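You operate a simulated robot arm through the tools that you are given. There is no shell and no other tool.

Carry out the task below with a simulated robot arm. There is one attempt and no reset: what you move stays moved.

## Task
Switch the sealer off and fit the full roll from the sealer table.
Fine: it goes on the film spindle; the nearly empty roll goes on the sealer table; clamp the new roll; the other rolls and cores stay where they are. Set down upright: film roll.

Only the result counts: the job must be done as asked and must still hold three seconds after the hand-in. Knocking over, shifting, dropping, spilling or breaking anything else fails it.

## Robot
A 7-joint arm with a two-finger parallel gripper, fixed in place. Base frame: the origin is at the foot of the arm, x ahead of it, y to its left, z up; the work surface is at about z = 0.72. Lengths are in m, angles in degrees, forces in N, time in s.
With the tool pointing down near the work surface it reaches from about 0.28 to 0.68 m from the base axis. Its first joint turns from -66.0 to 66.0 degrees. Payload 1.57 kg.
The tool frame sits at the grasp point between the pads (the TCP): z along the fingers, y along the line on which they close. The tips reach 0.03 m beyond it. The gripper opens to 0.11 m. The fingers are 0.024 m wide and 0.012 m thick; the gripper's body (0.048 by 0.112 m) begins 0.078 m behind the TCP.
Orientation is that of the tool frame in the base frame, as a unit quaternion [w, x, y, z]. With the fingers straight down and closing along the base's y, the tool's x points along the base's -x, its y along +y and its z along -z.

## Interface
- The arm moves only by the tool nudge_tool. Its argument "steps" is a list that holds one entry, the list of rows, each a list of 7 numbers: the shift along the base's x, y, z in units of 20 mm (1.0 is 20 mm), then the turn, a rotation vector about the base's x, y, z in units of 8 degrees (1.0 is 8 degrees), then the gripper command, from -1 (shut) to 1 (fully open), values between in proportion. In form: [[[tx, ty, tz, wx, wy, wz, jaw], ...]]. A call has 1 to 20 rows; each row shifts and turns the commanded pose from where the row before left it. A call with a number of a shift or a turn outside -1 to 1 is refused whole. A row lasts 0.2 s, in which the tool goes at most 0.05 m and 8.6 degrees; a call with a longer step from one row to the next is refused whole, and so is a gripper value outside its range. A pose out of reach is approached as far as the arm can. The call stops where the force on the tool passes 50 N (or 10 N more than at its start, if that is more) or the arm is blocked; 0.2 s more then pass. Each finger travels about 0.108 m/s and halts on what it meets, pressing with about 33 N; the grip force reading is that of the motor and also rises with nothing between the fingers. The clock runs only during rows and for 0.2 s after the last one: add rows that do not move to give the fingers time. The reply holds the time, the measured pose of the TCP, the force on the tool along the base axes, the opening and the grip force, in the units named above and with some noise, with the torque about the TCP (base axes, N m) and any sound that the robot's microphone picked up.
- Cameras (640 x 400 px; columns grow to the right, rows downward): "scene" is fixed at [0.1714, -0.4005, 1.3952]; the picture's right is [0.69, -0.72, 0.00], its down [-0.47, -0.45, -0.76] and it looks along [0.55, 0.53, -0.65] (base axes); focal length 214 px, centre (320, 200). "wrist" rides on the gripper at [0.07, 0.016, -0.141] in the tool frame; the picture's right is [-0.23, 0.97, 0.00], its down [-0.85, -0.20, -0.48] and it looks along [-0.47, -0.11, 0.88] (tool axes); focal length 222 px, centre (320, 200). There is no depth. A picture from a camera that has moved, and an enlarged one, comes with that camera's place and axes in the base frame and with its lens.
- snapshot(camera): a new picture of that camera. The clock stands still meanwhile.
- inspect(camera, box): a new picture of the part [left, top, right, bottom] of that camera's present view, enlarged. The clock stands still meanwhile.
- job_done(): hands the job in; it is judged then, once.

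Nothing tells you positions but the pictures and the camera data. Unless the task says otherwise, let go and move clear before handing in.

The tools are called after "Request:" as name(argument=value, ...) on one line, values as JSON. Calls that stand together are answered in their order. nudge_tool: Moves the arm, as the interface text tells. Its arguments: {"type":"object","properties":{"steps":{"type":"array","items":{"type":"array","items":{"type":"array","items":{"type":"number"}}}}},"required":["steps"]} The other tools are called the same way: snapshot (camera) takes a picture; inspect (camera, box) takes an enlarged picture of a part of a camera's view; job_done () hands the job in.

At the start:

```text
clock: 0.0
tool_pos: [0.3993, -0.0185, 1.3011]
tool_rot: [0.0, -0.001, 1.0, 0.001]
ft_force: [-0.9, -0.4, 0.7]
torque: [-0.05, -0.02, 0.04]
gripper_width: 0.1098
grasp_force: 0.1
```

scene: 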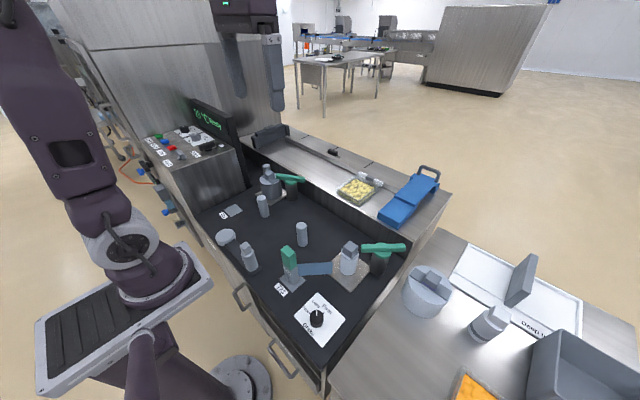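
wrist: 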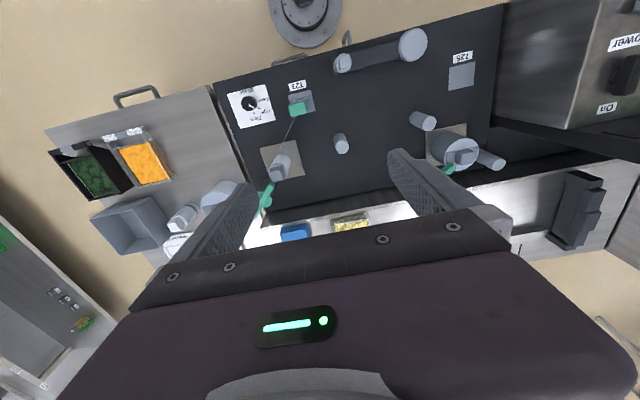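

I see a work surface with two film spindles, several rolls and cores, a control box and a side table. I'll look closer before moving anything.

Request:
inspect(camera="scene", box=[130, 100, 290, 200])

Request:
inspect(camera="scene", box=[190, 150, 350, 250])

Request:
inspect(camera="scene", box=[260, 220, 420, 320])

Request:
inspect(camera="scene", box=[280, 270, 440, 370])

Request:
inspect(camera="scene", box=[390, 230, 640, 386])

```text
4.00 times, centred on (210, 150) of scene
camera zoom: at [0.1714, -0.4005, 1.3952], right [0.69, -0.72, 0.0], down [-0.47, -0.45, -0.76], along [0.55, 0.53, -0.65], focal length 858 px, centre (760, 400)
```

zoom: 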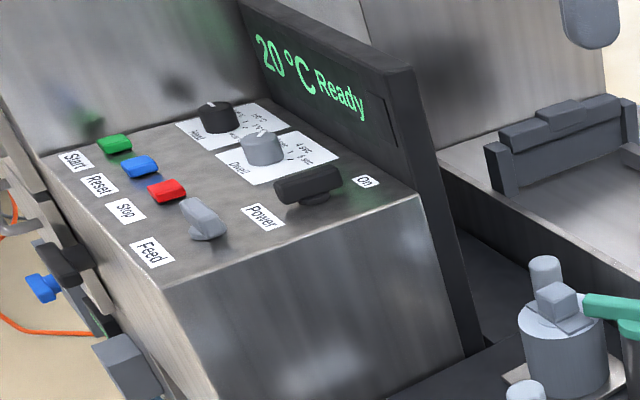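

```text
4.00 times, centred on (270, 200) of scene
camera zoom: at [0.1714, -0.4005, 1.3952], right [0.69, -0.72, 0.0], down [-0.47, -0.45, -0.76], along [0.55, 0.53, -0.65], focal length 858 px, centre (520, 200)
```

zoom: 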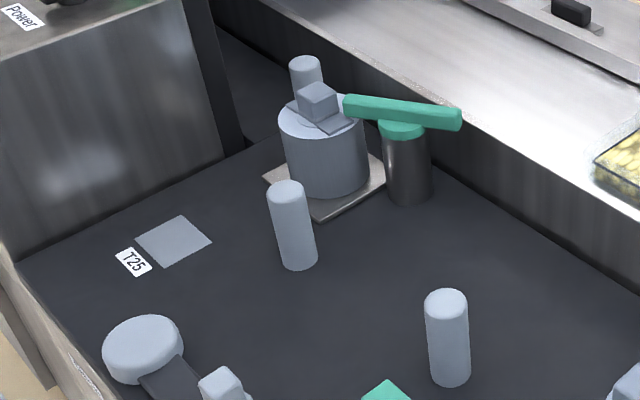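

```text
4.00 times, centred on (340, 270) of scene
camera zoom: at [0.1714, -0.4005, 1.3952], right [0.69, -0.72, 0.0], down [-0.47, -0.45, -0.76], along [0.55, 0.53, -0.65], focal length 858 px, centre (240, -80)
```

zoom: 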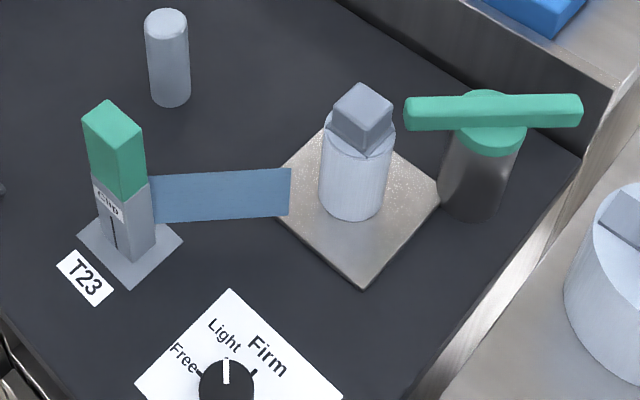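

```text
4.00 times, centred on (360, 320) of scene
camera zoom: at [0.1714, -0.4005, 1.3952], right [0.69, -0.72, 0.0], down [-0.47, -0.45, -0.76], along [0.55, 0.53, -0.65], focal length 858 px, centre (160, -280)
```

zoom: 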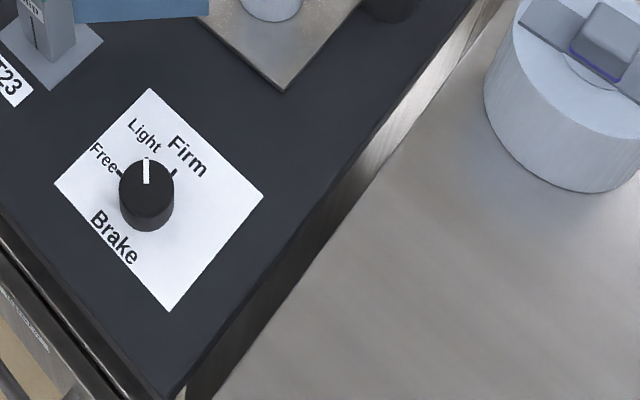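

```text
2.56 times, centred on (515, 308) of scene
camera zoom: at [0.1714, -0.4005, 1.3952], right [0.69, -0.72, 0.0], down [-0.47, -0.45, -0.76], along [0.55, 0.53, -0.65], focal length 549 px, centre (-179, -76)
```

zoom: 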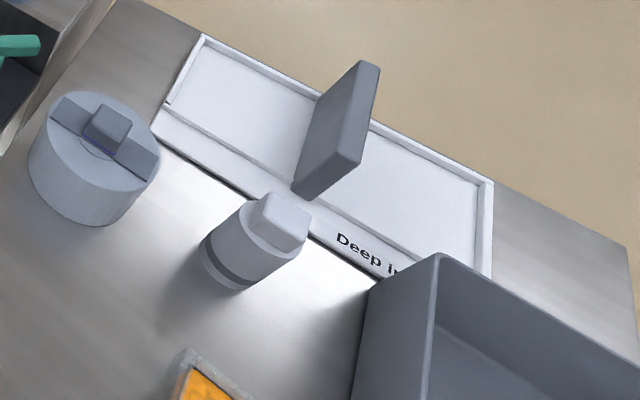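

The rolls and the power switch are visible, but I can't read all the labels yet. I'll zoom in with the wrist camera before moving.

Request:
inspect(camera="wrist", box=[500, 20, 640, 160])

Request:
inspect(camera="wrist", box=[220, 60, 380, 220])

Request:
inspect(camera="wrist", box=[50, 120, 290, 270])

Request:
inspect(camera="wrist", box=[320, 10, 520, 190])

```text
2.86 times, centred on (570, 90) of wrist
camera zoom: at [0.3291, -0.0024, 1.4421], right [0.23, 0.97, 0.0], down [0.86, -0.2, 0.48], along [0.47, -0.11, -0.88], focal length 635 px, centre (-394, 514)
```

zoom: 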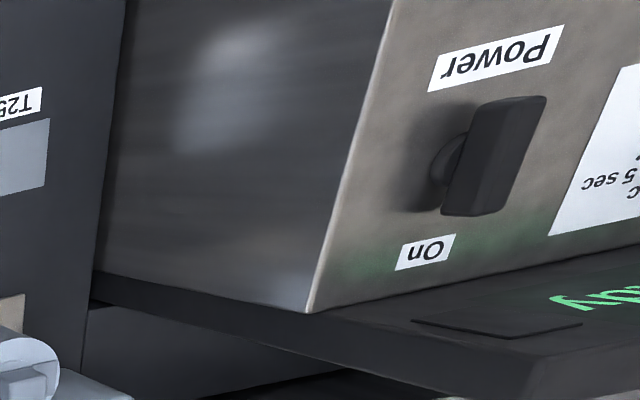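

```text
2.50 times, centred on (300, 140) of wrist
camera zoom: at [0.3291, -0.0024, 1.4421], right [0.23, 0.97, 0.0], down [0.86, -0.2, 0.48], along [0.47, -0.11, -0.88], focal length 555 px, centre (370, 350)
```

zoom: 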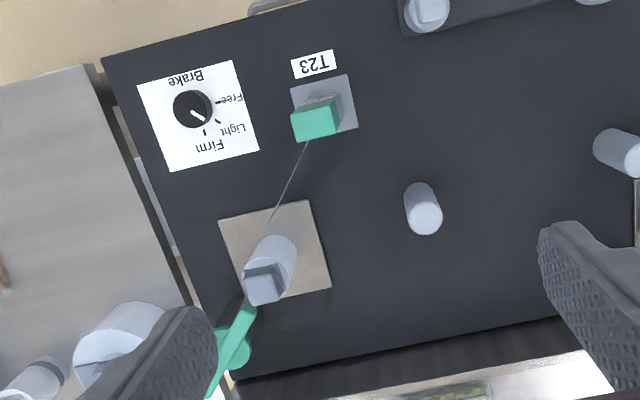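

```text
2.67 times, centred on (170, 195) of wrist
camera zoom: at [0.3291, -0.0024, 1.4421], right [0.23, 0.97, 0.0], down [0.86, -0.2, 0.48], along [0.47, -0.11, -0.88], focal length 592 px, centre (720, 213)
```

zoom: 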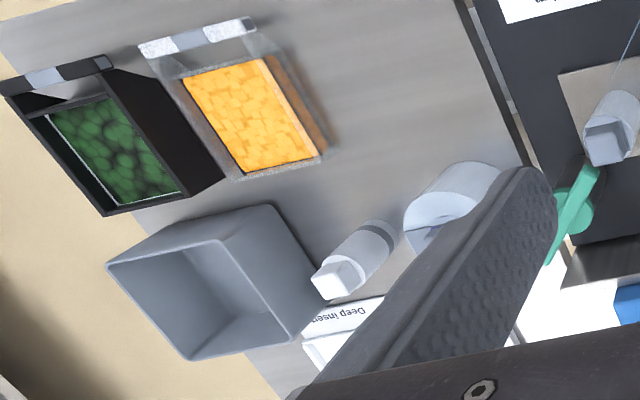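

```text
2.22 times, centred on (420, 100) of wrist
camera zoom: at [0.3291, -0.0024, 1.4421], right [0.23, 0.97, 0.0], down [0.86, -0.2, 0.48], along [0.47, -0.11, -0.88], focal length 494 px, centre (98, 422)
```

zoom: 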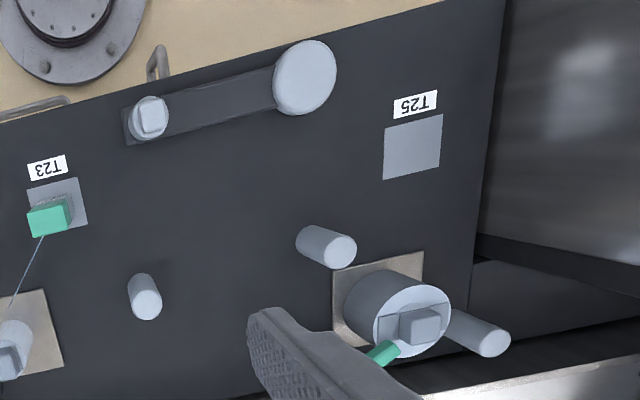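

I can see the control box, with its power lever near "On" at the far left, and a clip and brake at T23. I'll move above the right-hand table, still at a safe height, to view the rolls and the film spindle better.

Request:
nudge_tool(steps=[[[0, -1, -0.5, 0, 0, 0, 1], [0, -1, -0.5, 0, 0, 0, 1], [0, -1, -0.5, 0, 0, 0, 1], [0, -1, -0.5, 0, 0, 0, 1], [0, -1, -0.5, 0, 0, 0, 1], [0, -1, -0.5, 0, 0, 0, 1], [0, -1, -0.5, 0, 0, 0, 1], [0, -1, -0.5, 0, 0, 0, 1], [0, -1, -0.5, 0, 0, 0, 1], [0, -1, -0.5, 0, 0, 0, 1], [0, -1, -0.5, 0, 0, 0, 1], [0, -1, -0.5, 0, 0, 0, 1]]])

Request:
snapshot(camera="wrist")

Request:
snapshot(camera="scene")

```text
clock: 2.6
tool_pos: [0.3995, -0.2577, 1.1801]
tool_rot: [0.0, -0.001, 1.0, 0.0]
ft_force: [-0.4, -0.3, 0.5]
torque: [0.02, 0.01, -0.02]
gripper_width: 0.1099
grasp_force: 0.1
```

```text
taken
camera wrist: at [0.3292, -0.2415, 1.3211], right [0.23, 0.97, 0.0], down [0.86, -0.2, 0.48], along [0.47, -0.11, -0.88], focal length 222 px, centre (320, 200)
```

wrist: 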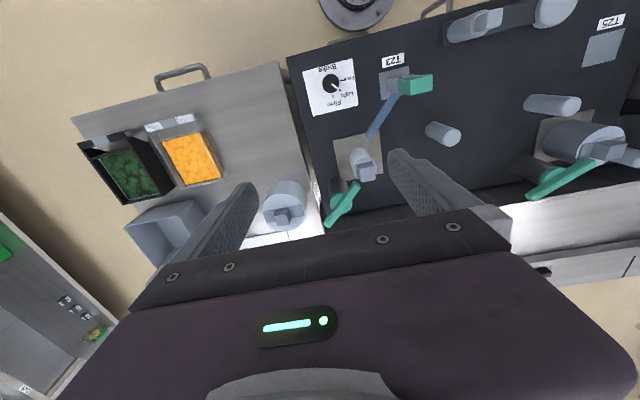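

```text
taken
```

scene: 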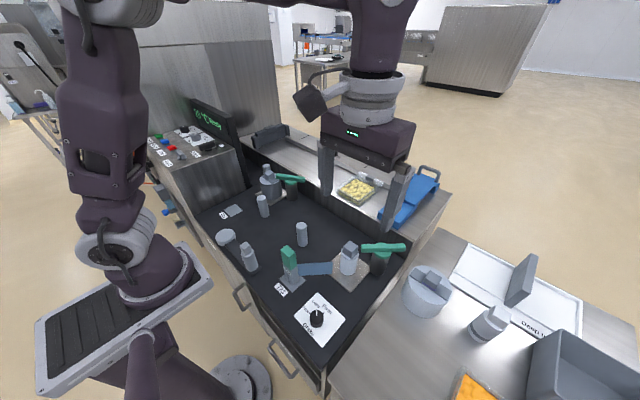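

Request:
inspect(camera="wrist", box=[290, 30, 450, 230])

Request:
inspect(camera="wrist", box=[500, 90, 640, 210])

Request:
inspect(camera="wrist", box=[220, 150, 380, 250])

Request:
inspect(camera="wrist", box=[430, 0, 590, 100])

```text
2.00 times, centred on (370, 130) of wrist
camera zoom: at [0.3292, -0.2415, 1.3211], right [0.23, 0.97, 0.0], down [0.86, -0.2, 0.48], along [0.47, -0.11, -0.88], focal length 444 px, centre (220, 340)
```

zoom: 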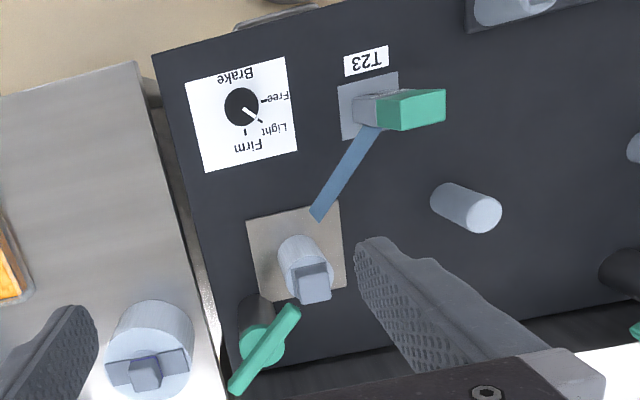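

```text
3.33 times, centred on (570, 150) of wrist
camera zoom: at [0.3292, -0.2415, 1.3211], right [0.23, 0.97, 0.0], down [0.86, -0.2, 0.48], along [0.47, -0.11, -0.88], focal length 740 px, centre (-513, 367)
```

zoom: 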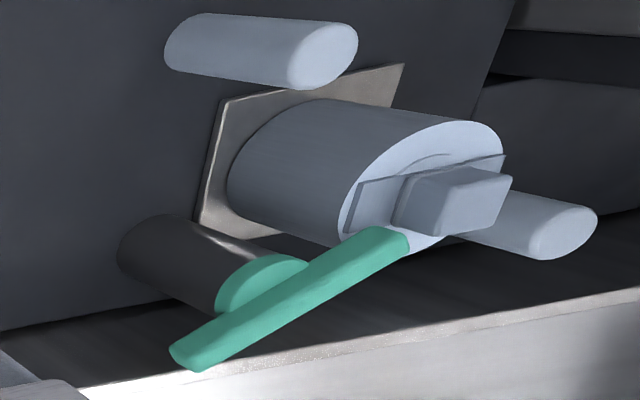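

```text
4.00 times, centred on (300, 200) of wrist
camera zoom: at [0.3292, -0.2415, 1.3211], right [0.23, 0.97, 0.0], down [0.86, -0.2, 0.48], along [0.47, -0.11, -0.88], focal length 888 px, centre (400, 200)
```

zoom: 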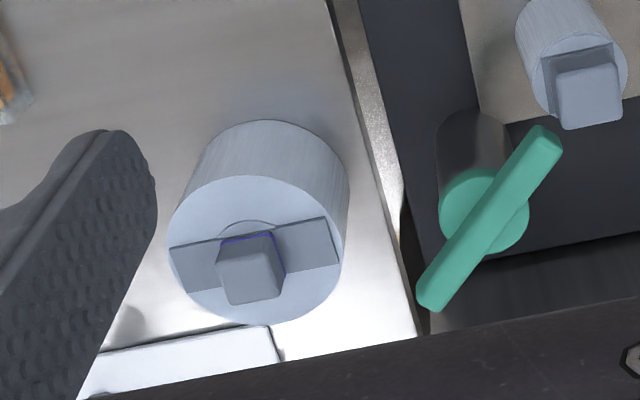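

```text
4.00 times, centred on (510, 50) of wrist
camera zoom: at [0.3292, -0.2415, 1.3211], right [0.23, 0.97, 0.0], down [0.86, -0.2, 0.48], along [0.47, -0.11, -0.88], focal length 888 px, centre (-440, 800)
```

zoom: 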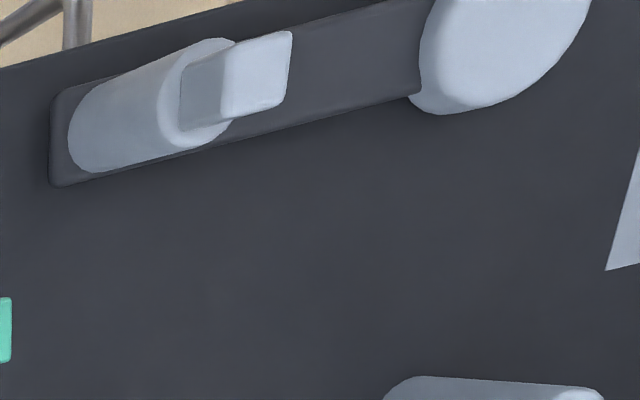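

The full roll sits on the right-hand table near (0.61, -0.41), and the nearly empty roll is on the spindle near (0.53, -0.19). I'll move closer to the full roll to measure it more exactly.

Request:
nudge_tool(steps=[[[0, -1, -0.5, 0, 0, 0, 1], [0, -1, -0.5, 0, 0, 0, 1], [0, -1, -0.5, 0, 0, 0, 1], [0, -1, -0.5, 0, 0, 0, 1], [0, -1, -0.5, 0, 0, 0, 1], [0, -1, -0.5, 0, 0, 0, 1], [0.5, -0.5, -0.5, 0, 0, 0, 1], [0.5, 0, -0.5, 0, 0, 0, 1], [0.5, 0, -0.5, 0, 0, 0, 1], [0.5, 0, -0.5, 0, 0, 0, 1], [0, 0, 0, 0, 0, 0, 1]]])

Request:
snapshot(camera="wrist")

Request:
inspect(camera="wrist", box=[220, 60, 420, 220])

Request:
inspect(camera="scene", box=[390, 240, 550, 360])

```text
clock: 5.0
tool_pos: [0.4406, -0.3895, 1.0801]
tool_rot: [0.0, -0.001, 1.0, 0.0]
ft_force: [0.0, -0.4, -0.1]
torque: [0.01, 0.0, 0.02]
gripper_width: 0.11
grasp_force: 0.0
```

```text
taken
camera wrist: at [0.3692, -0.3742, 1.2212], right [0.23, 0.97, 0.0], down [0.86, -0.2, 0.48], along [0.47, -0.11, -0.88], focal length 222 px, centre (320, 200)
```

wrist: 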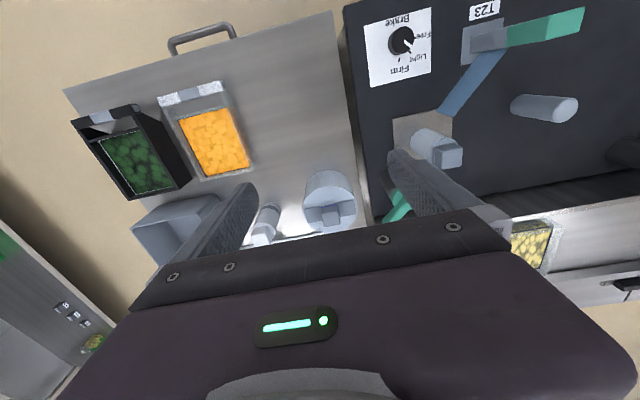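

```text
2.50 times, centred on (320, 140) of wrist
camera zoom: at [0.3692, -0.3742, 1.2212], right [0.23, 0.97, 0.0], down [0.86, -0.2, 0.48], along [0.47, -0.11, -0.88], focal length 555 px, centre (320, 350)
```

zoom: 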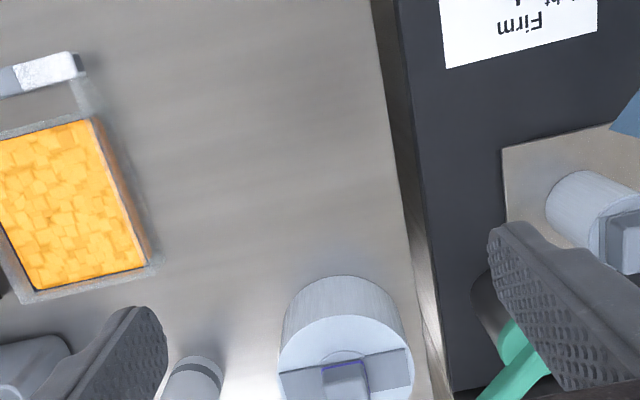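

```text
3.33 times, centred on (470, 300) of scene
camera zoom: at [0.1714, -0.4005, 1.3952], right [0.69, -0.72, 0.0], down [-0.47, -0.45, -0.76], along [0.55, 0.53, -0.65], focal length 715 px, centre (-180, -133)
```

zoom: 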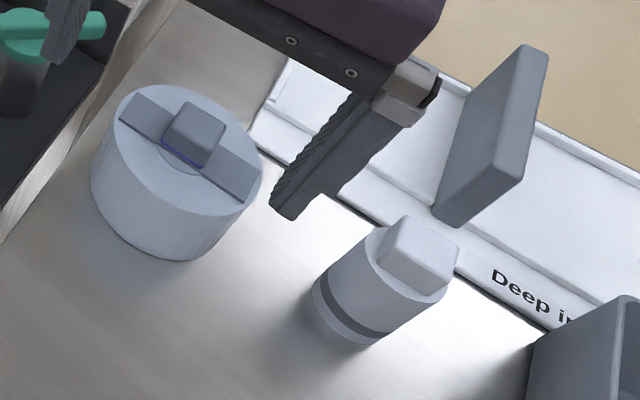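

I'm closer to the full roll now, and its top carries a bar and a square grip. I'll zoom further to get exact image points for measuring.

Request:
inspect(camera="wrist", box=[280, 150, 380, 250])

Request:
inspect(camera="scene", box=[395, 250, 475, 330])

Request:
inspect(camera="wrist", box=[380, 90, 500, 230])

```text
4.00 times, centred on (330, 200) of wrist
camera zoom: at [0.3692, -0.3742, 1.2212], right [0.23, 0.97, 0.0], down [0.86, -0.2, 0.48], along [0.47, -0.11, -0.88], focal length 888 px, centre (280, 200)
```

zoom: 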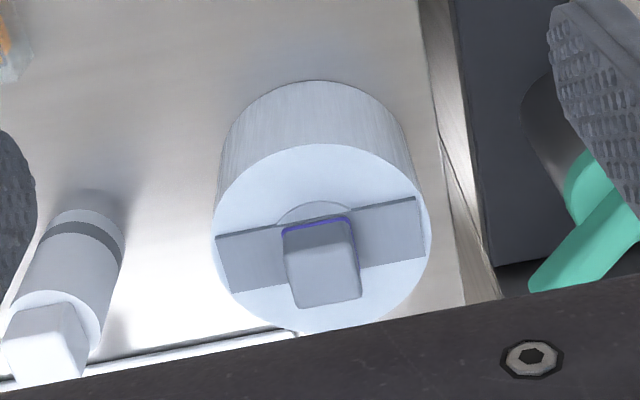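

```text
5.00 times, centred on (435, 290) of scene
camera zoom: at [0.1714, -0.4005, 1.3952], right [0.69, -0.72, 0.0], down [-0.47, -0.45, -0.76], along [0.55, 0.53, -0.65], focal length 1072 px, centre (-255, -250)
```

zoom: 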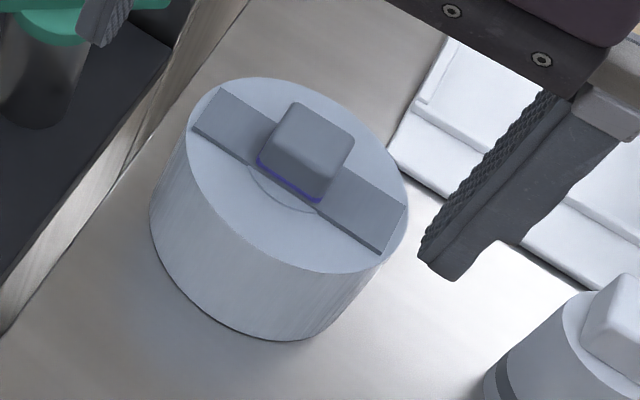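

```text
2.86 times, centred on (440, 160) of wrist
camera zoom: at [0.3692, -0.3742, 1.2212], right [0.23, 0.97, 0.0], down [0.86, -0.2, 0.48], along [0.47, -0.11, -0.88], focal length 635 px, centre (-23, 314)
```

zoom: 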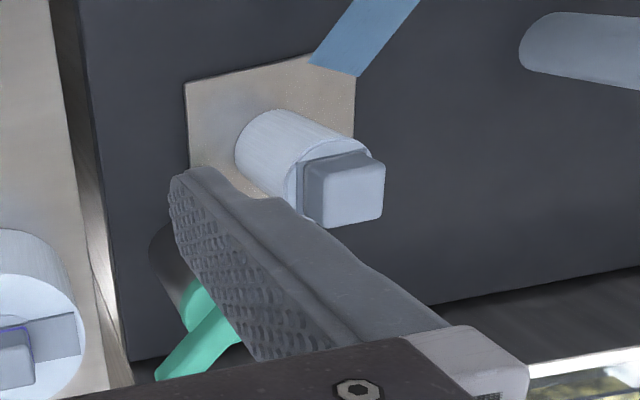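

The full roll is near (0.62, -0.41), with its grip top near z 0.84, and the clamp hub is near (0.61, -0.25, 0.84). The power lever is on the left-hand box near (0.46, 0.58, 0.95), so I'll go there first to read its labels.

Request:
nudge_tool(steps=[[[-0.2, 1, 0.5, 0, 0, 0, 1], [-0.2, 1, 0.5, 0, 0, 0, 1], [-0.2, 1, 0.5, 0, 0, 0, 1], [-0.2, 1, 0.5, 0, 0, 0, 1], [-0.2, 1, 0.5, 0, 0, 0, 1], [-0.2, 1, 0.5, 0, 0, 0, 1], [-0.2, 1, 0.5, 0, 0, 0, 1], [-0.2, 1, 0.5, 0, 0, 0, 1], [-0.2, 1, 0.5, 0, 0, 0, 1], [-0.2, 1, 0.5, 0, 0, 0, 1], [-0.2, 1, 0, 0, 0, 0, 1], [-0.2, 1, 0, 0, 0, 0, 1], [-0.2, 1, 0, 0, 0, 0, 1], [-0.2, 1, 0, 0, 0, 0, 1], [-0.2, 1, 0, 0, 0, 0, 1], [-0.2, 1, 0, 0, 0, 0, 1], [0, 1, 0, 0, 0, 0, 1], [0, 1, 0, 0, 0, 0, 1], [0, 1, 0, 0, 0, 0, 1], [0, 1, 0, 0, 0, 0, 1]]])

Request:
nudge_tool(steps=[[[0, 1, 0, 0, 0, 0, 1], [0, 1, 0, 0, 0, 0, 1], [0, 1, 0, 0, 0, 0, 1], [0, 1, 0, 0, 0, 0, 1], [0, 1, 0, 0, 0, 0, 1], [0, 1, 0, 0, 0, 0, 1], [0, 1, 0, 0, 0, 0, 1], [0, 1, 0, 0, 0, 0, 1], [0, 1, 0, 0, 0, 0, 1], [0, 1, 0, 0, 0, 0, 1], [0, 1, 0, 0, 0, 0, 1], [0, 1, 0, 0, 0, 0, 1], [0, 1, 0, 0, 0, 0, 1], [0, 1, 0, 0, 0, 0, 1], [0, 1, 0, 0, 0, 0, 1], [0, 0, 0, 0, 0, 0, 1]]])

Request:
snapshot(camera="wrist")

Request:
snapshot(camera="scene")

```text
clock: 9.2
tool_pos: [0.3751, 0.0108, 1.1811]
tool_rot: [0.0, 0.0, 1.0, 0.001]
ft_force: [-0.3, 0.3, 0.2]
torque: [-0.03, 0.06, 0.01]
gripper_width: 0.11
grasp_force: 0.0
```

```text
clock: 12.6
tool_pos: [0.3757, 0.3117, 1.1808]
tool_rot: [0.0, -0.001, 1.0, 0.0]
ft_force: [-0.4, -0.8, 0.3]
torque: [0.0, -0.03, 0.02]
gripper_width: 0.1098
grasp_force: 0.1
```

```text
taken
camera wrist: at [0.3047, 0.327, 1.3227], right [0.23, 0.97, 0.0], down [0.86, -0.2, 0.48], along [0.47, -0.11, -0.88], focal length 222 px, centre (320, 200)
```

wrist: 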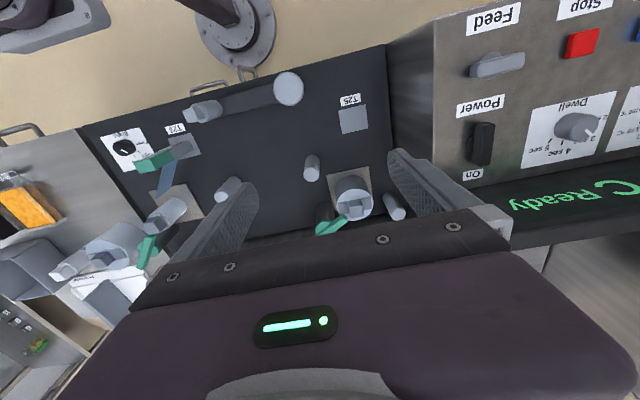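

```text
taken
```

scene: 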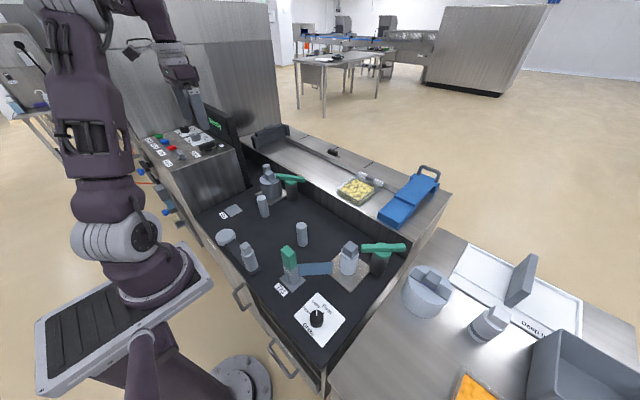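

Request:
inspect(camera="wrist", box=[430, 80, 560, 200])

Request:
inspect(camera="wrist", box=[510, 60, 640, 240])

Request:
inspect(camera="wrist", box=[280, 90, 430, 240])

Request:
inspect(camera="scene", box=[140, 110, 240, 180])

```text
3.33 times, centred on (495, 140) of wrist
camera zoom: at [0.3047, 0.327, 1.3227], right [0.23, 0.97, 0.0], down [0.86, -0.2, 0.48], along [0.47, -0.11, -0.88], focal length 740 px, centre (-263, 400)
```

zoom: 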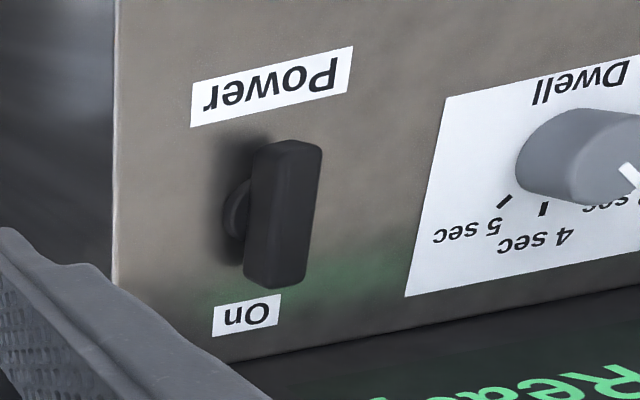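

```text
2.22 times, centred on (575, 150) of wrist
camera zoom: at [0.3047, 0.327, 1.3227], right [0.23, 0.97, 0.0], down [0.86, -0.2, 0.48], along [0.47, -0.11, -0.88], focal length 494 px, centre (-247, 311)
```

zoom: 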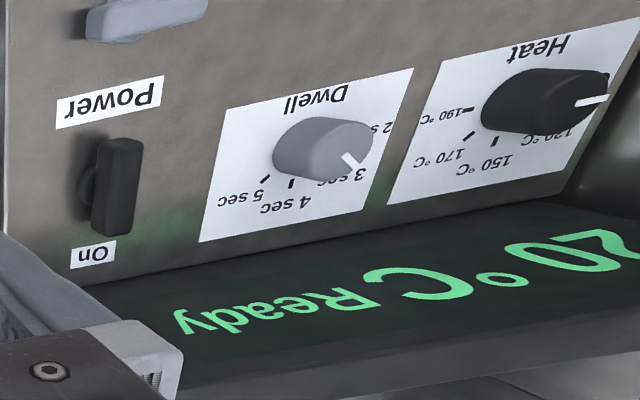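

```text
2.67 times, centred on (355, 165) of wrist
camera zoom: at [0.3047, 0.327, 1.3227], right [0.23, 0.97, 0.0], down [0.86, -0.2, 0.48], along [0.47, -0.11, -0.88], focal length 592 px, centre (227, 293)
```

zoom: 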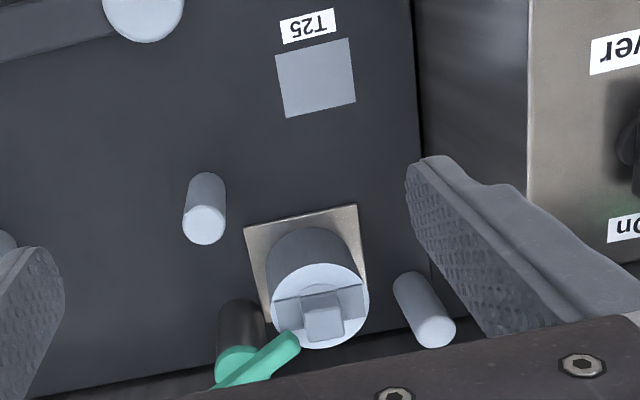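

```text
5.71 times, centred on (190, 145) of scene
camera zoom: at [0.1714, -0.4005, 1.3952], right [0.69, -0.72, 0.0], down [-0.47, -0.45, -0.76], along [0.55, 0.53, -0.65], focal length 1226 px, centre (1063, 514)
```

zoom: 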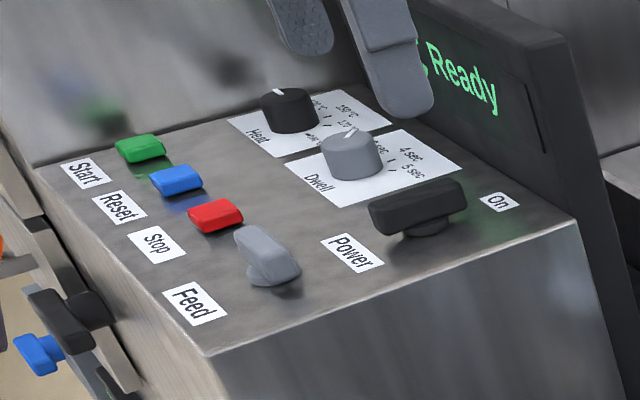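

The power handle lies along x and points to "On"; I place its centre near (0.46, 0.566, 0.96). The Feed handle beside it lies across, so I expect off to be a quarter turn. I'll move above the handle.

Request:
nudge_tool(steps=[[[0.33, 1, -0.3, 0, 0, 0, 0.1], [0.33, 1, -0.3, 0, 0, 0, 0.1], [0.33, 1, -0.3, 0, 0, 0, 0.1], [0.33, 1, -0.3, 0, 0, 0, 0.1], [0.33, 1, -0.3, 0, 0, 0, 0.1], [0.33, 1, -0.3, 0, 0, 0, 0.1], [0.33, 1, -0.3, 0, 0, 0, 0.1], [0.33, 1, -0.3, 0, 0, 0, 0.1], [0.33, 1, -0.3, 0, 0, 0, 0.1], [0.33, 1, -0.3, 0, 0, 0, 0.1], [0.33, 1, 0, 0, 0, 0, 0.1], [0.33, 1, 0, 0, 0, 0, 0.1], [0.33, 0.7, 0, 0, 0, 0, 0.1], [0, 0, 0, 0, 0, 0, 0.1], [0, 0, 0, 0, 0, 0, 0.1]]])

Request:
snapshot(camera="wrist")

Request:
snapshot(camera="scene")

```text
clock: 15.8
tool_pos: [0.4046, 0.4463, 1.1294]
tool_rot: [0.0, -0.002, 1.0, 0.0]
ft_force: [0.4, 0.6, 0.1]
torque: [-0.01, 0.03, -0.02]
gripper_width: 0.0604
grasp_force: 0.0
out of reach, approached as far as the arm can: row 6, 7, 8, 9, 10, 11, 12, 13
```

```text
taken
camera wrist: at [0.3337, 0.4631, 1.2712], right [0.23, 0.97, 0.0], down [0.86, -0.2, 0.48], along [0.47, -0.11, -0.88], focal length 222 px, centre (320, 200)
```

wrist: 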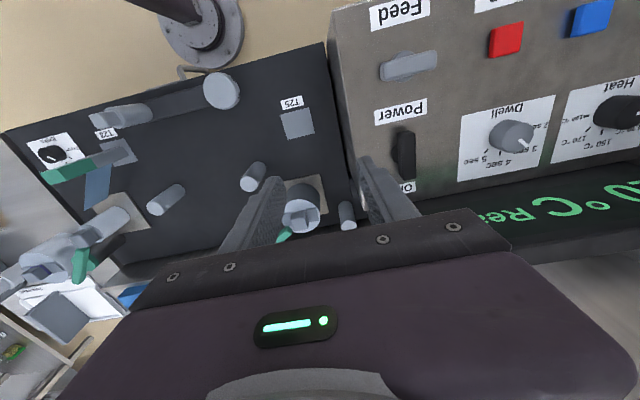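

```text
taken
```

scene: 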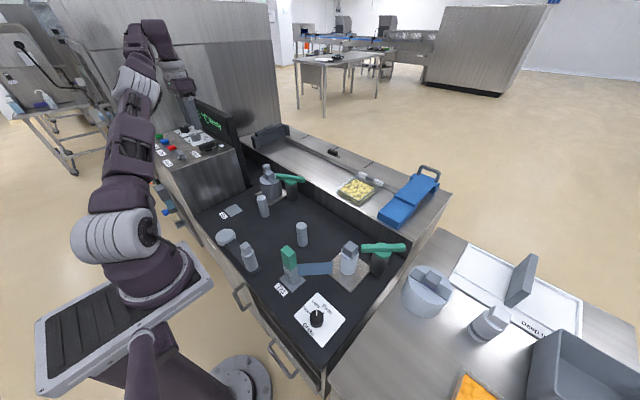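

The vertical tool runs out of reach here, so I'll tilt the fingers outward (about base y) to extend it. First I'll back off slightly while tilting.

Request:
nudge_tool(steps=[[[0, 0, -0.5, 0, -1, 0, 0.1], [0, 0, -0.5, 0, -1, 0, 0.1], [0, 0, -0.5, 0, -1, 0, 0.1], [0, 0, -0.5, 0, -1, 0, 0.1], [0, 0, -0.5, 0, -1, 0, 0.1], [0, 0, 0, 0, 0, 0, 0.1], [0, 0, 0, 0, 0, 0, 0.1]]])

Request:
snapshot(camera="wrist")

Request:
snapshot(camera="scene")

```text
clock: 17.4
tool_pos: [0.4059, 0.4467, 1.0799]
tool_rot: [0.341, -0.001, 0.94, 0.0]
ft_force: [0.0, 0.1, -0.2]
torque: [-0.02, 0.0, 0.02]
gripper_width: 0.0606
grasp_force: 0.0
```

```text
taken
camera wrist: at [0.2599, 0.4631, 1.1437], right [0.17, 0.97, 0.15], down [0.35, -0.2, 0.92], along [0.92, -0.11, -0.37], focal length 222 px, centre (320, 200)
```

wrist: 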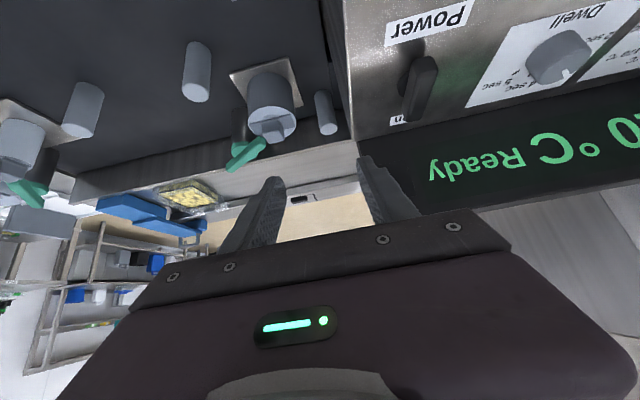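

```text
taken
```

scene: 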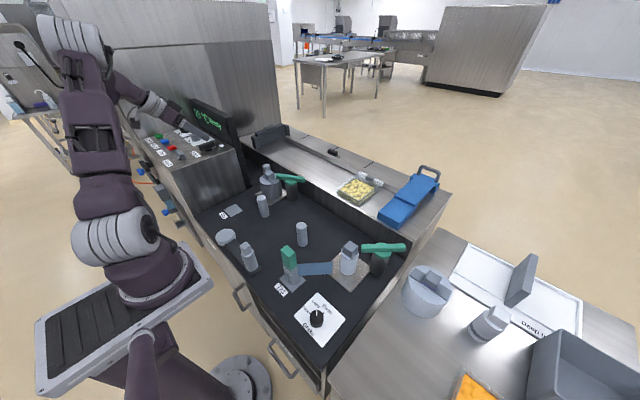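

The tilt worked and the arm is well placed. I'll zoom in on the handle to refine its height and position.

Request:
inspect(camera="wrist", box=[360, 10, 500, 150])

Request:
inspect(camera="scene", box=[140, 100, 240, 180])

```text
2.86 times, centred on (430, 80) of wrist
camera zoom: at [0.2599, 0.4631, 1.1437], right [0.17, 0.97, 0.15], down [0.35, -0.2, 0.92], along [0.92, -0.11, -0.37], focal length 635 px, centre (6, 543)
```

zoom: 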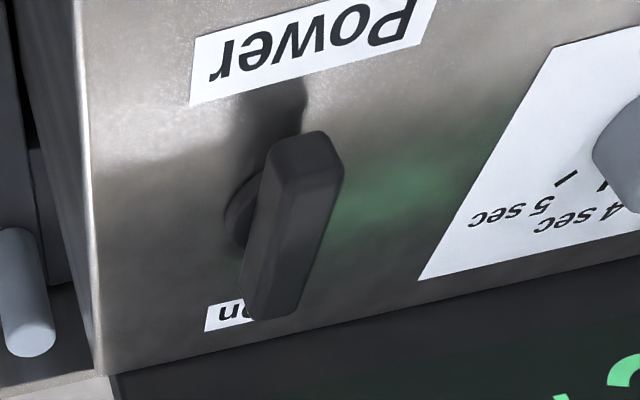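

```text
5.00 times, centred on (190, 140) of scene
camera zoom: at [0.1714, -0.4005, 1.3952], right [0.69, -0.72, 0.0], down [-0.47, -0.45, -0.76], along [0.55, 0.53, -0.65], focal length 1072 px, centre (970, 500)
```

zoom: 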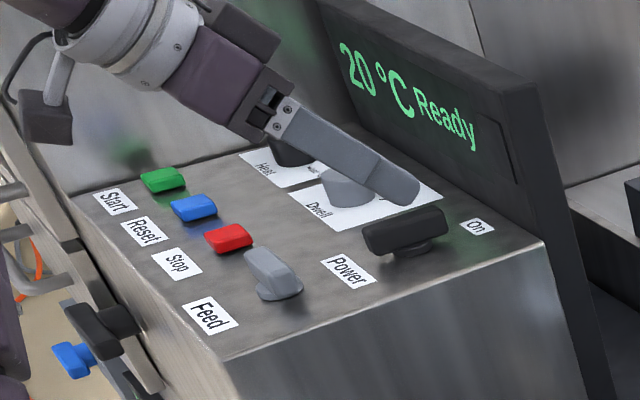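

I estimate the handle top at z 0.97, with its centre at about (0.458, 0.562). I'll move above it with the tilted fingers straddling it.

Request:
nudge_tool(steps=[[[0.32, 0.96, -0.4, 0, 0, 0, 0.1], [0.32, 0.96, -0.4, 0, 0, 0, 0.1], [0.32, 0.96, -0.4, 0, 0, 0, 0.1], [0.32, 0.96, -0.4, 0, 0, 0, 0.1], [0.32, 0.96, -0.4, 0, 0, 0, 0.1], [0.32, 0.96, -0.4, 0, 0, 0, 0.1], [0, 0, 0, 0, 0, 0, 0.1], [0, 0, 0, 0, 0, 0, 0.1]]])

Request:
snapshot(camera="wrist")

Request:
inspect(camera="scene", box=[140, 100, 240, 180])

```text
clock: 19.2
tool_pos: [0.4413, 0.5519, 1.0356]
tool_rot: [0.342, -0.001, 0.94, -0.001]
ft_force: [0.2, 0.1, -0.5]
torque: [0.01, 0.01, -0.01]
gripper_width: 0.0605
grasp_force: 0.0
out of reach, approached as far as the arm can: row 6
```

```text
taken
camera wrist: at [0.2956, 0.5683, 1.0991], right [0.17, 0.97, 0.14], down [0.35, -0.2, 0.92], along [0.92, -0.11, -0.37], focal length 222 px, centre (320, 200)
```

wrist: 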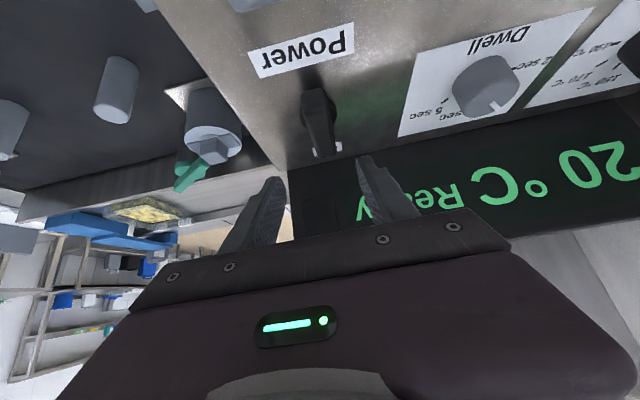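

```text
5.00 times, centred on (190, 140) of scene
camera zoom: at [0.1714, -0.4005, 1.3952], right [0.69, -0.72, 0.0], down [-0.47, -0.45, -0.76], along [0.55, 0.53, -0.65], focal length 1072 px, centre (970, 500)
```

zoom: 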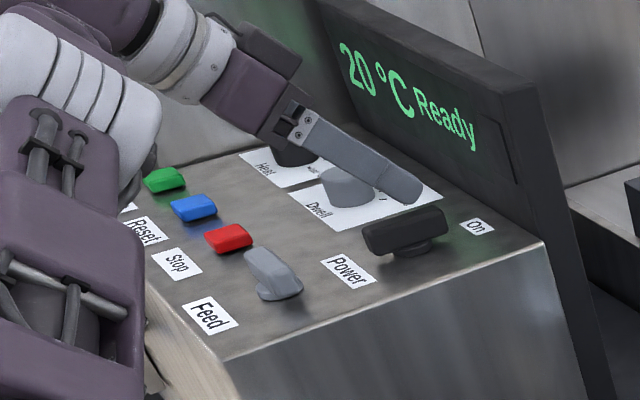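

The fingers straddle the handle, so I'll lower around it.

Request:
nudge_tool(steps=[[[0.05, 0.12, -0.5, 0, 0, 0, 0.0], [0.05, 0.12, -0.5, 0, 0, 0, 0.0], [0.05, 0.12, -0.5, 0, 0, 0, 0.0], [0, 0, -0.5, 0, 0, 0, 0.0], [0, 0, -0.5, 0, 0, 0, 0.0], [0, 0, -0.3, 0, 0, 0, 0.0], [0, 0, 0, 0, 0, 0, 0.0]]])

Request:
snapshot(camera="wrist")

Request:
inspect(camera="scene", box=[160, 110, 240, 174])

```text
clock: 20.8
tool_pos: [0.444, 0.5608, 0.9807]
tool_rot: [0.343, -0.001, 0.939, 0.001]
ft_force: [-3.0, -0.3, 10.6]
torque: [-0.34, -0.03, -0.19]
gripper_width: 0.0552
grasp_force: 0.2
```

```text
taken
camera wrist: at [0.2984, 0.576, 1.0439], right [0.17, 0.97, 0.15], down [0.35, -0.2, 0.92], along [0.92, -0.11, -0.37], focal length 222 px, centre (320, 200)
```

wrist: 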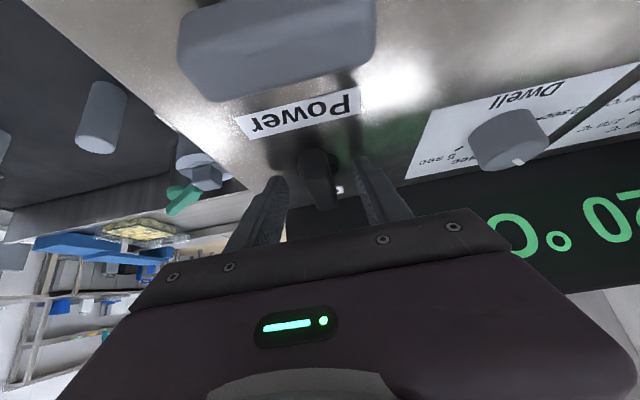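

```text
6.25 times, centred on (200, 142) of scene
camera zoom: at [0.1711, -0.4007, 1.3952], right [0.69, -0.72, 0.0], down [-0.47, -0.45, -0.76], along [0.55, 0.53, -0.65], focal length 1340 px, centre (1070, 562)
```

zoom: 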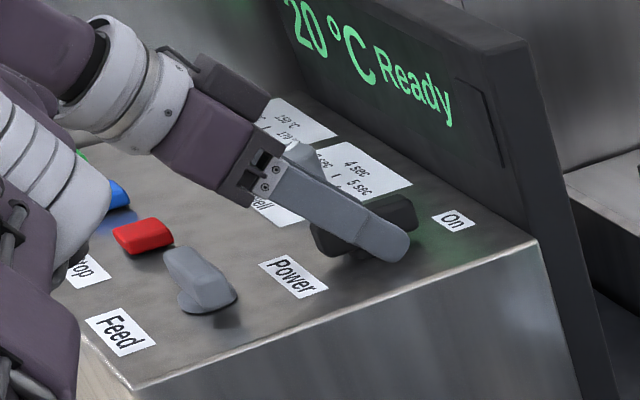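

The -y fingertip is lightly touching the panel (about 10 N). I'll lift a few millimetres and close loosely around the handle.

Request:
nudge_tool(steps=[[[0, 0, 0.25, 0, 0, 0, 0.0], [0, 0, 0, 0, 0, 0, -0.4], [0, 0, 0, 0, 0, 0, -0.4], [0, 0, 0, 0, 0, 0, -1], [0, 0, 0, 0, 0, 0, -1], [0, 0, 0, 0, 0, 0, -1]]])

Request:
snapshot(camera="wrist")

```text
clock: 22.2
tool_pos: [0.4437, 0.559, 0.9868]
tool_rot: [0.342, -0.001, 0.94, 0.001]
ft_force: [3.5, 14.9, -3.6]
torque: [0.6, -0.05, 0.18]
gripper_width: 0.0318
grasp_force: 40.0
```

```text
taken
camera wrist: at [0.2985, 0.5761, 1.0486], right [0.17, 0.97, 0.15], down [0.35, -0.2, 0.92], along [0.92, -0.11, -0.37], focal length 222 px, centre (320, 200)
```

wrist: 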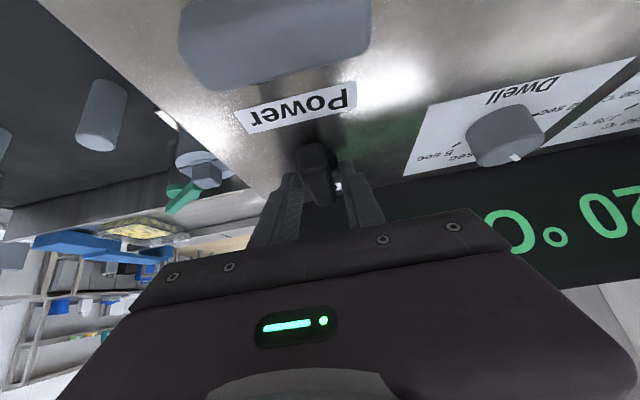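

The handle is about 32 mm wide. I'll loosen to a cage fit and try a small counter-clockwise turn about the knob axis, watching the torque.

Request:
nudge_tool(steps=[[[0, 0, 0, 0, 0, 0, -0.34], [0.01, -0.11, 0, 0, 0, 1, -0.34], [0.02, -0.11, 0, 0, 0, 1, -0.34], [0, 0, 0, 0, 0, 0, -0.34]]])

Request:
snapshot(camera="wrist")

Request:
inspect(camera="scene", box=[160, 110, 240, 174])

```text
clock: 23.2
tool_pos: [0.4451, 0.5551, 0.9845]
tool_rot: [0.339, -0.132, 0.93, 0.048]
ft_force: [-0.1, 1.9, 2.5]
torque: [-0.01, 0.06, -0.06]
gripper_width: 0.0384
grasp_force: 0.8
```

```text
taken
camera wrist: at [0.3007, 0.5307, 1.0489], right [-0.1, 0.98, 0.15], down [0.39, -0.1, 0.92], along [0.92, 0.15, -0.37], focal length 222 px, centre (320, 200)
```

wrist: 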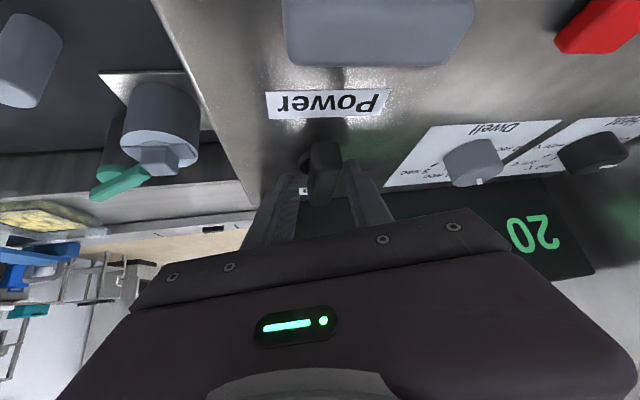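

```text
6.25 times, centred on (200, 142) of scene
camera zoom: at [0.1714, -0.4005, 1.3952], right [0.69, -0.72, 0.0], down [-0.47, -0.45, -0.76], along [0.55, 0.53, -0.65], focal length 1340 px, centre (1070, 562)
```

zoom: 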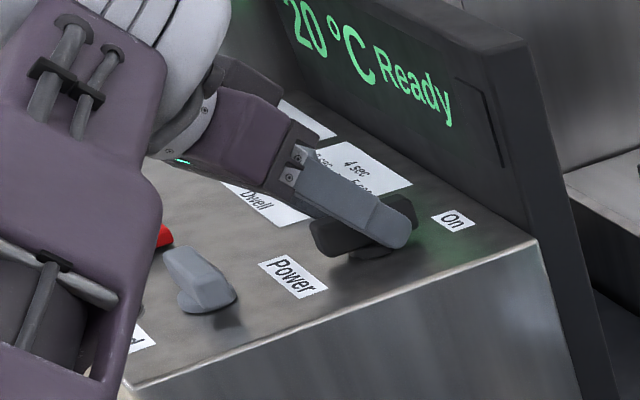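

The tool has turned 16° with very little torque, so I'll keep turning and check whether the handle follows.

Request:
nudge_tool(steps=[[[0.04, -0.1, 0, 0, 0, 1, -0.34], [0.05, -0.1, 0, 0, 0, 1, -0.34], [0, 0, 0, 0, 0, 0, -0.34]]])

Request:
snapshot(camera="wrist")

Request:
inspect(camera="scene", box=[160, 110, 240, 174])

```text
clock: 24.0
tool_pos: [0.4465, 0.5522, 0.9879]
tool_rot: [0.33, -0.26, 0.902, 0.097]
ft_force: [12.7, 30.0, 16.9]
torque: [0.49, 0.45, -0.81]
gripper_width: 0.0523
grasp_force: 9.3
```

```text
taken
camera wrist: at [0.3151, 0.4895, 1.0498], right [-0.37, 0.92, 0.15], down [0.4, 0.01, 0.92], along [0.84, 0.4, -0.37], focal length 222 px, centre (320, 200)
```

wrist: 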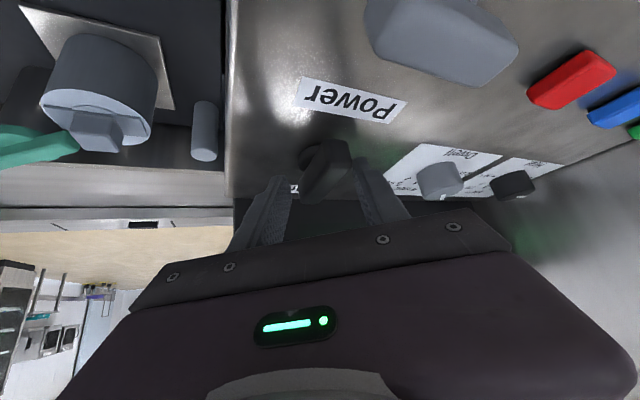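

```text
6.25 times, centred on (200, 142) of scene
camera zoom: at [0.1715, -0.4, 1.3953], right [0.69, -0.72, 0.0], down [-0.47, -0.45, -0.76], along [0.55, 0.53, -0.65], focal length 1340 px, centre (1070, 562)
```

zoom: 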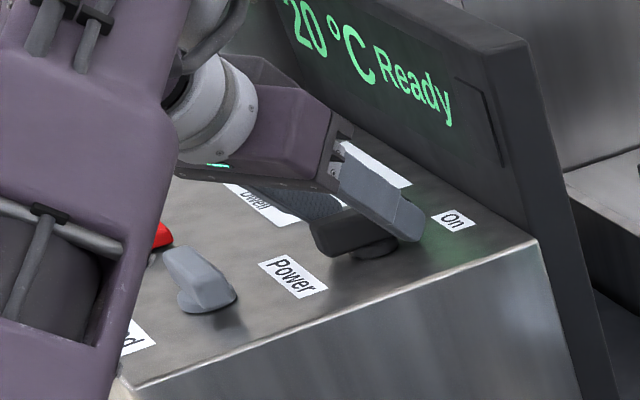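

The handle didn't turn counter-clockwise: the jaws were forced open and torque rose, so that way is a stop. I'll open, lift, and regrip across the handle's ends with the tool yawed, so I can turn it clockwise within reach.

Request:
nudge_tool(steps=[[[0, 0, 0, 0, 0, 0, 1], [0, 0, 0, 0, 0, 0, 1], [0, 0, 0.8, 0, 0, 0, 1], [0, 0, 0.8, 0, 0, 0, 1], [0, 0, 0.8, 0, 0, 0, 1], [0.08, -0.06, 0, 0, 0, 1, 1], [0.08, -0.06, 0, 0, 0, 1, 1], [0.08, -0.06, 0, 0, 0, 1, 1], [0.08, -0.06, 0, 0, 0, 1, 1], [0.08, -0.06, 0, 0, 0, 1, 1], [0.08, -0.06, 0, 0, 0, 1, 1], [0.08, -0.06, 0, 0, 0, 1, 1], [0.08, 0, 0, 0, 0, 0.25, 1], [0, 0, 0, 0, 0, 0, 1], [0, 0, 0, 0, 0, 0, 1]]])

Request:
snapshot(camera="wrist")

Request:
inspect(camera="scene", box=[140, 90, 240, 180])

```text
clock: 27.2
tool_pos: [0.4591, 0.5425, 1.032]
tool_rot: [-0.242, 0.665, -0.664, -0.242]
ft_force: [-0.6, -0.2, -0.1]
torque: [0.08, 0.03, -0.02]
gripper_width: 0.1101
grasp_force: 0.1
```

```text
taken
camera wrist: at [0.4419, 0.3989, 1.0956], right [-0.97, 0.17, 0.15], down [0.2, 0.35, 0.92], along [0.11, 0.92, -0.37], focal length 222 px, centre (320, 200)
```

wrist: 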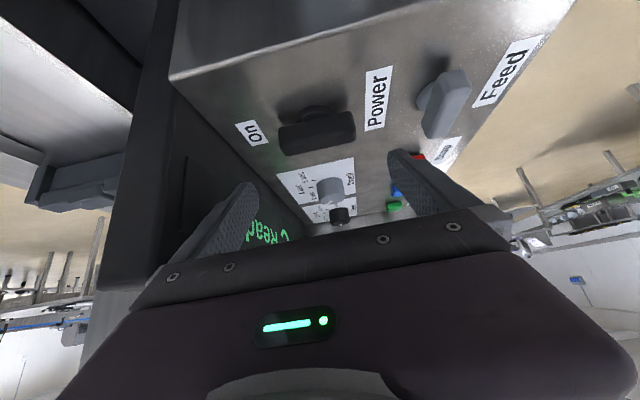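

```text
4.44 times, centred on (190, 135) of scene
camera zoom: at [0.1714, -0.4005, 1.3952], right [0.69, -0.72, 0.0], down [-0.47, -0.45, -0.76], along [0.55, 0.53, -0.65], focal length 953 px, centre (898, 489)
```

zoom: 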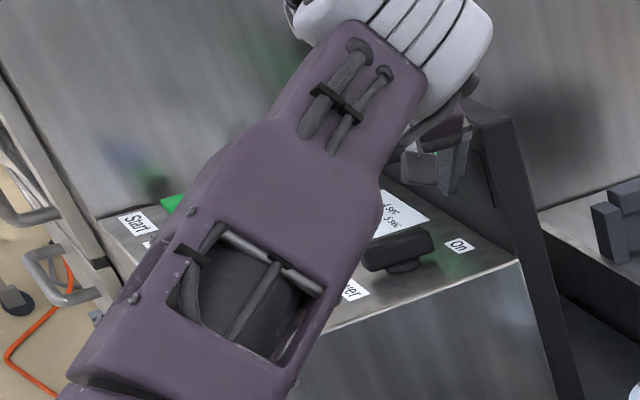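

I now have a clear view: the handle spans x 0.418–0.492 at y ≈ 0.561. I'll lower with the fingers off each end, then close on the ends.

Request:
nudge_tool(steps=[[[-0.07, 0.06, -0.5, 0, 0, 0, 0.75], [-0.07, 0.06, -0.5, 0, 0, 0, 0.75], [0, 0, -0.5, 0, 0, 0, 0.75], [0, 0, -0.5, 0, 0, 0, 0.75], [0, 0, -0.4, 0, 0, 0, 0.75], [0, 0, 0, 0, 0, 0, 0.4], [0, 0, 0, 0, 0, 0, 0.1], [0, 0, 0, 0, 0, 0, 0.1]]])

Request:
snapshot(camera="wrist")

```text
clock: 29.0
tool_pos: [0.455, 0.5465, 0.9837]
tool_rot: [-0.242, 0.665, -0.663, -0.243]
ft_force: [-8.6, -2.9, -1.9]
torque: [0.33, -0.13, 0.15]
gripper_width: 0.068
grasp_force: 44.6
```

```text
taken
camera wrist: at [0.4384, 0.4007, 1.0476], right [-0.97, 0.17, 0.15], down [0.2, 0.35, 0.92], along [0.11, 0.92, -0.37], focal length 222 px, centre (320, 200)
```

wrist: 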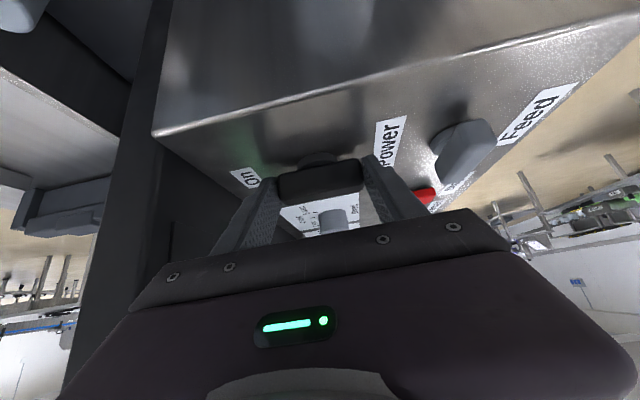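

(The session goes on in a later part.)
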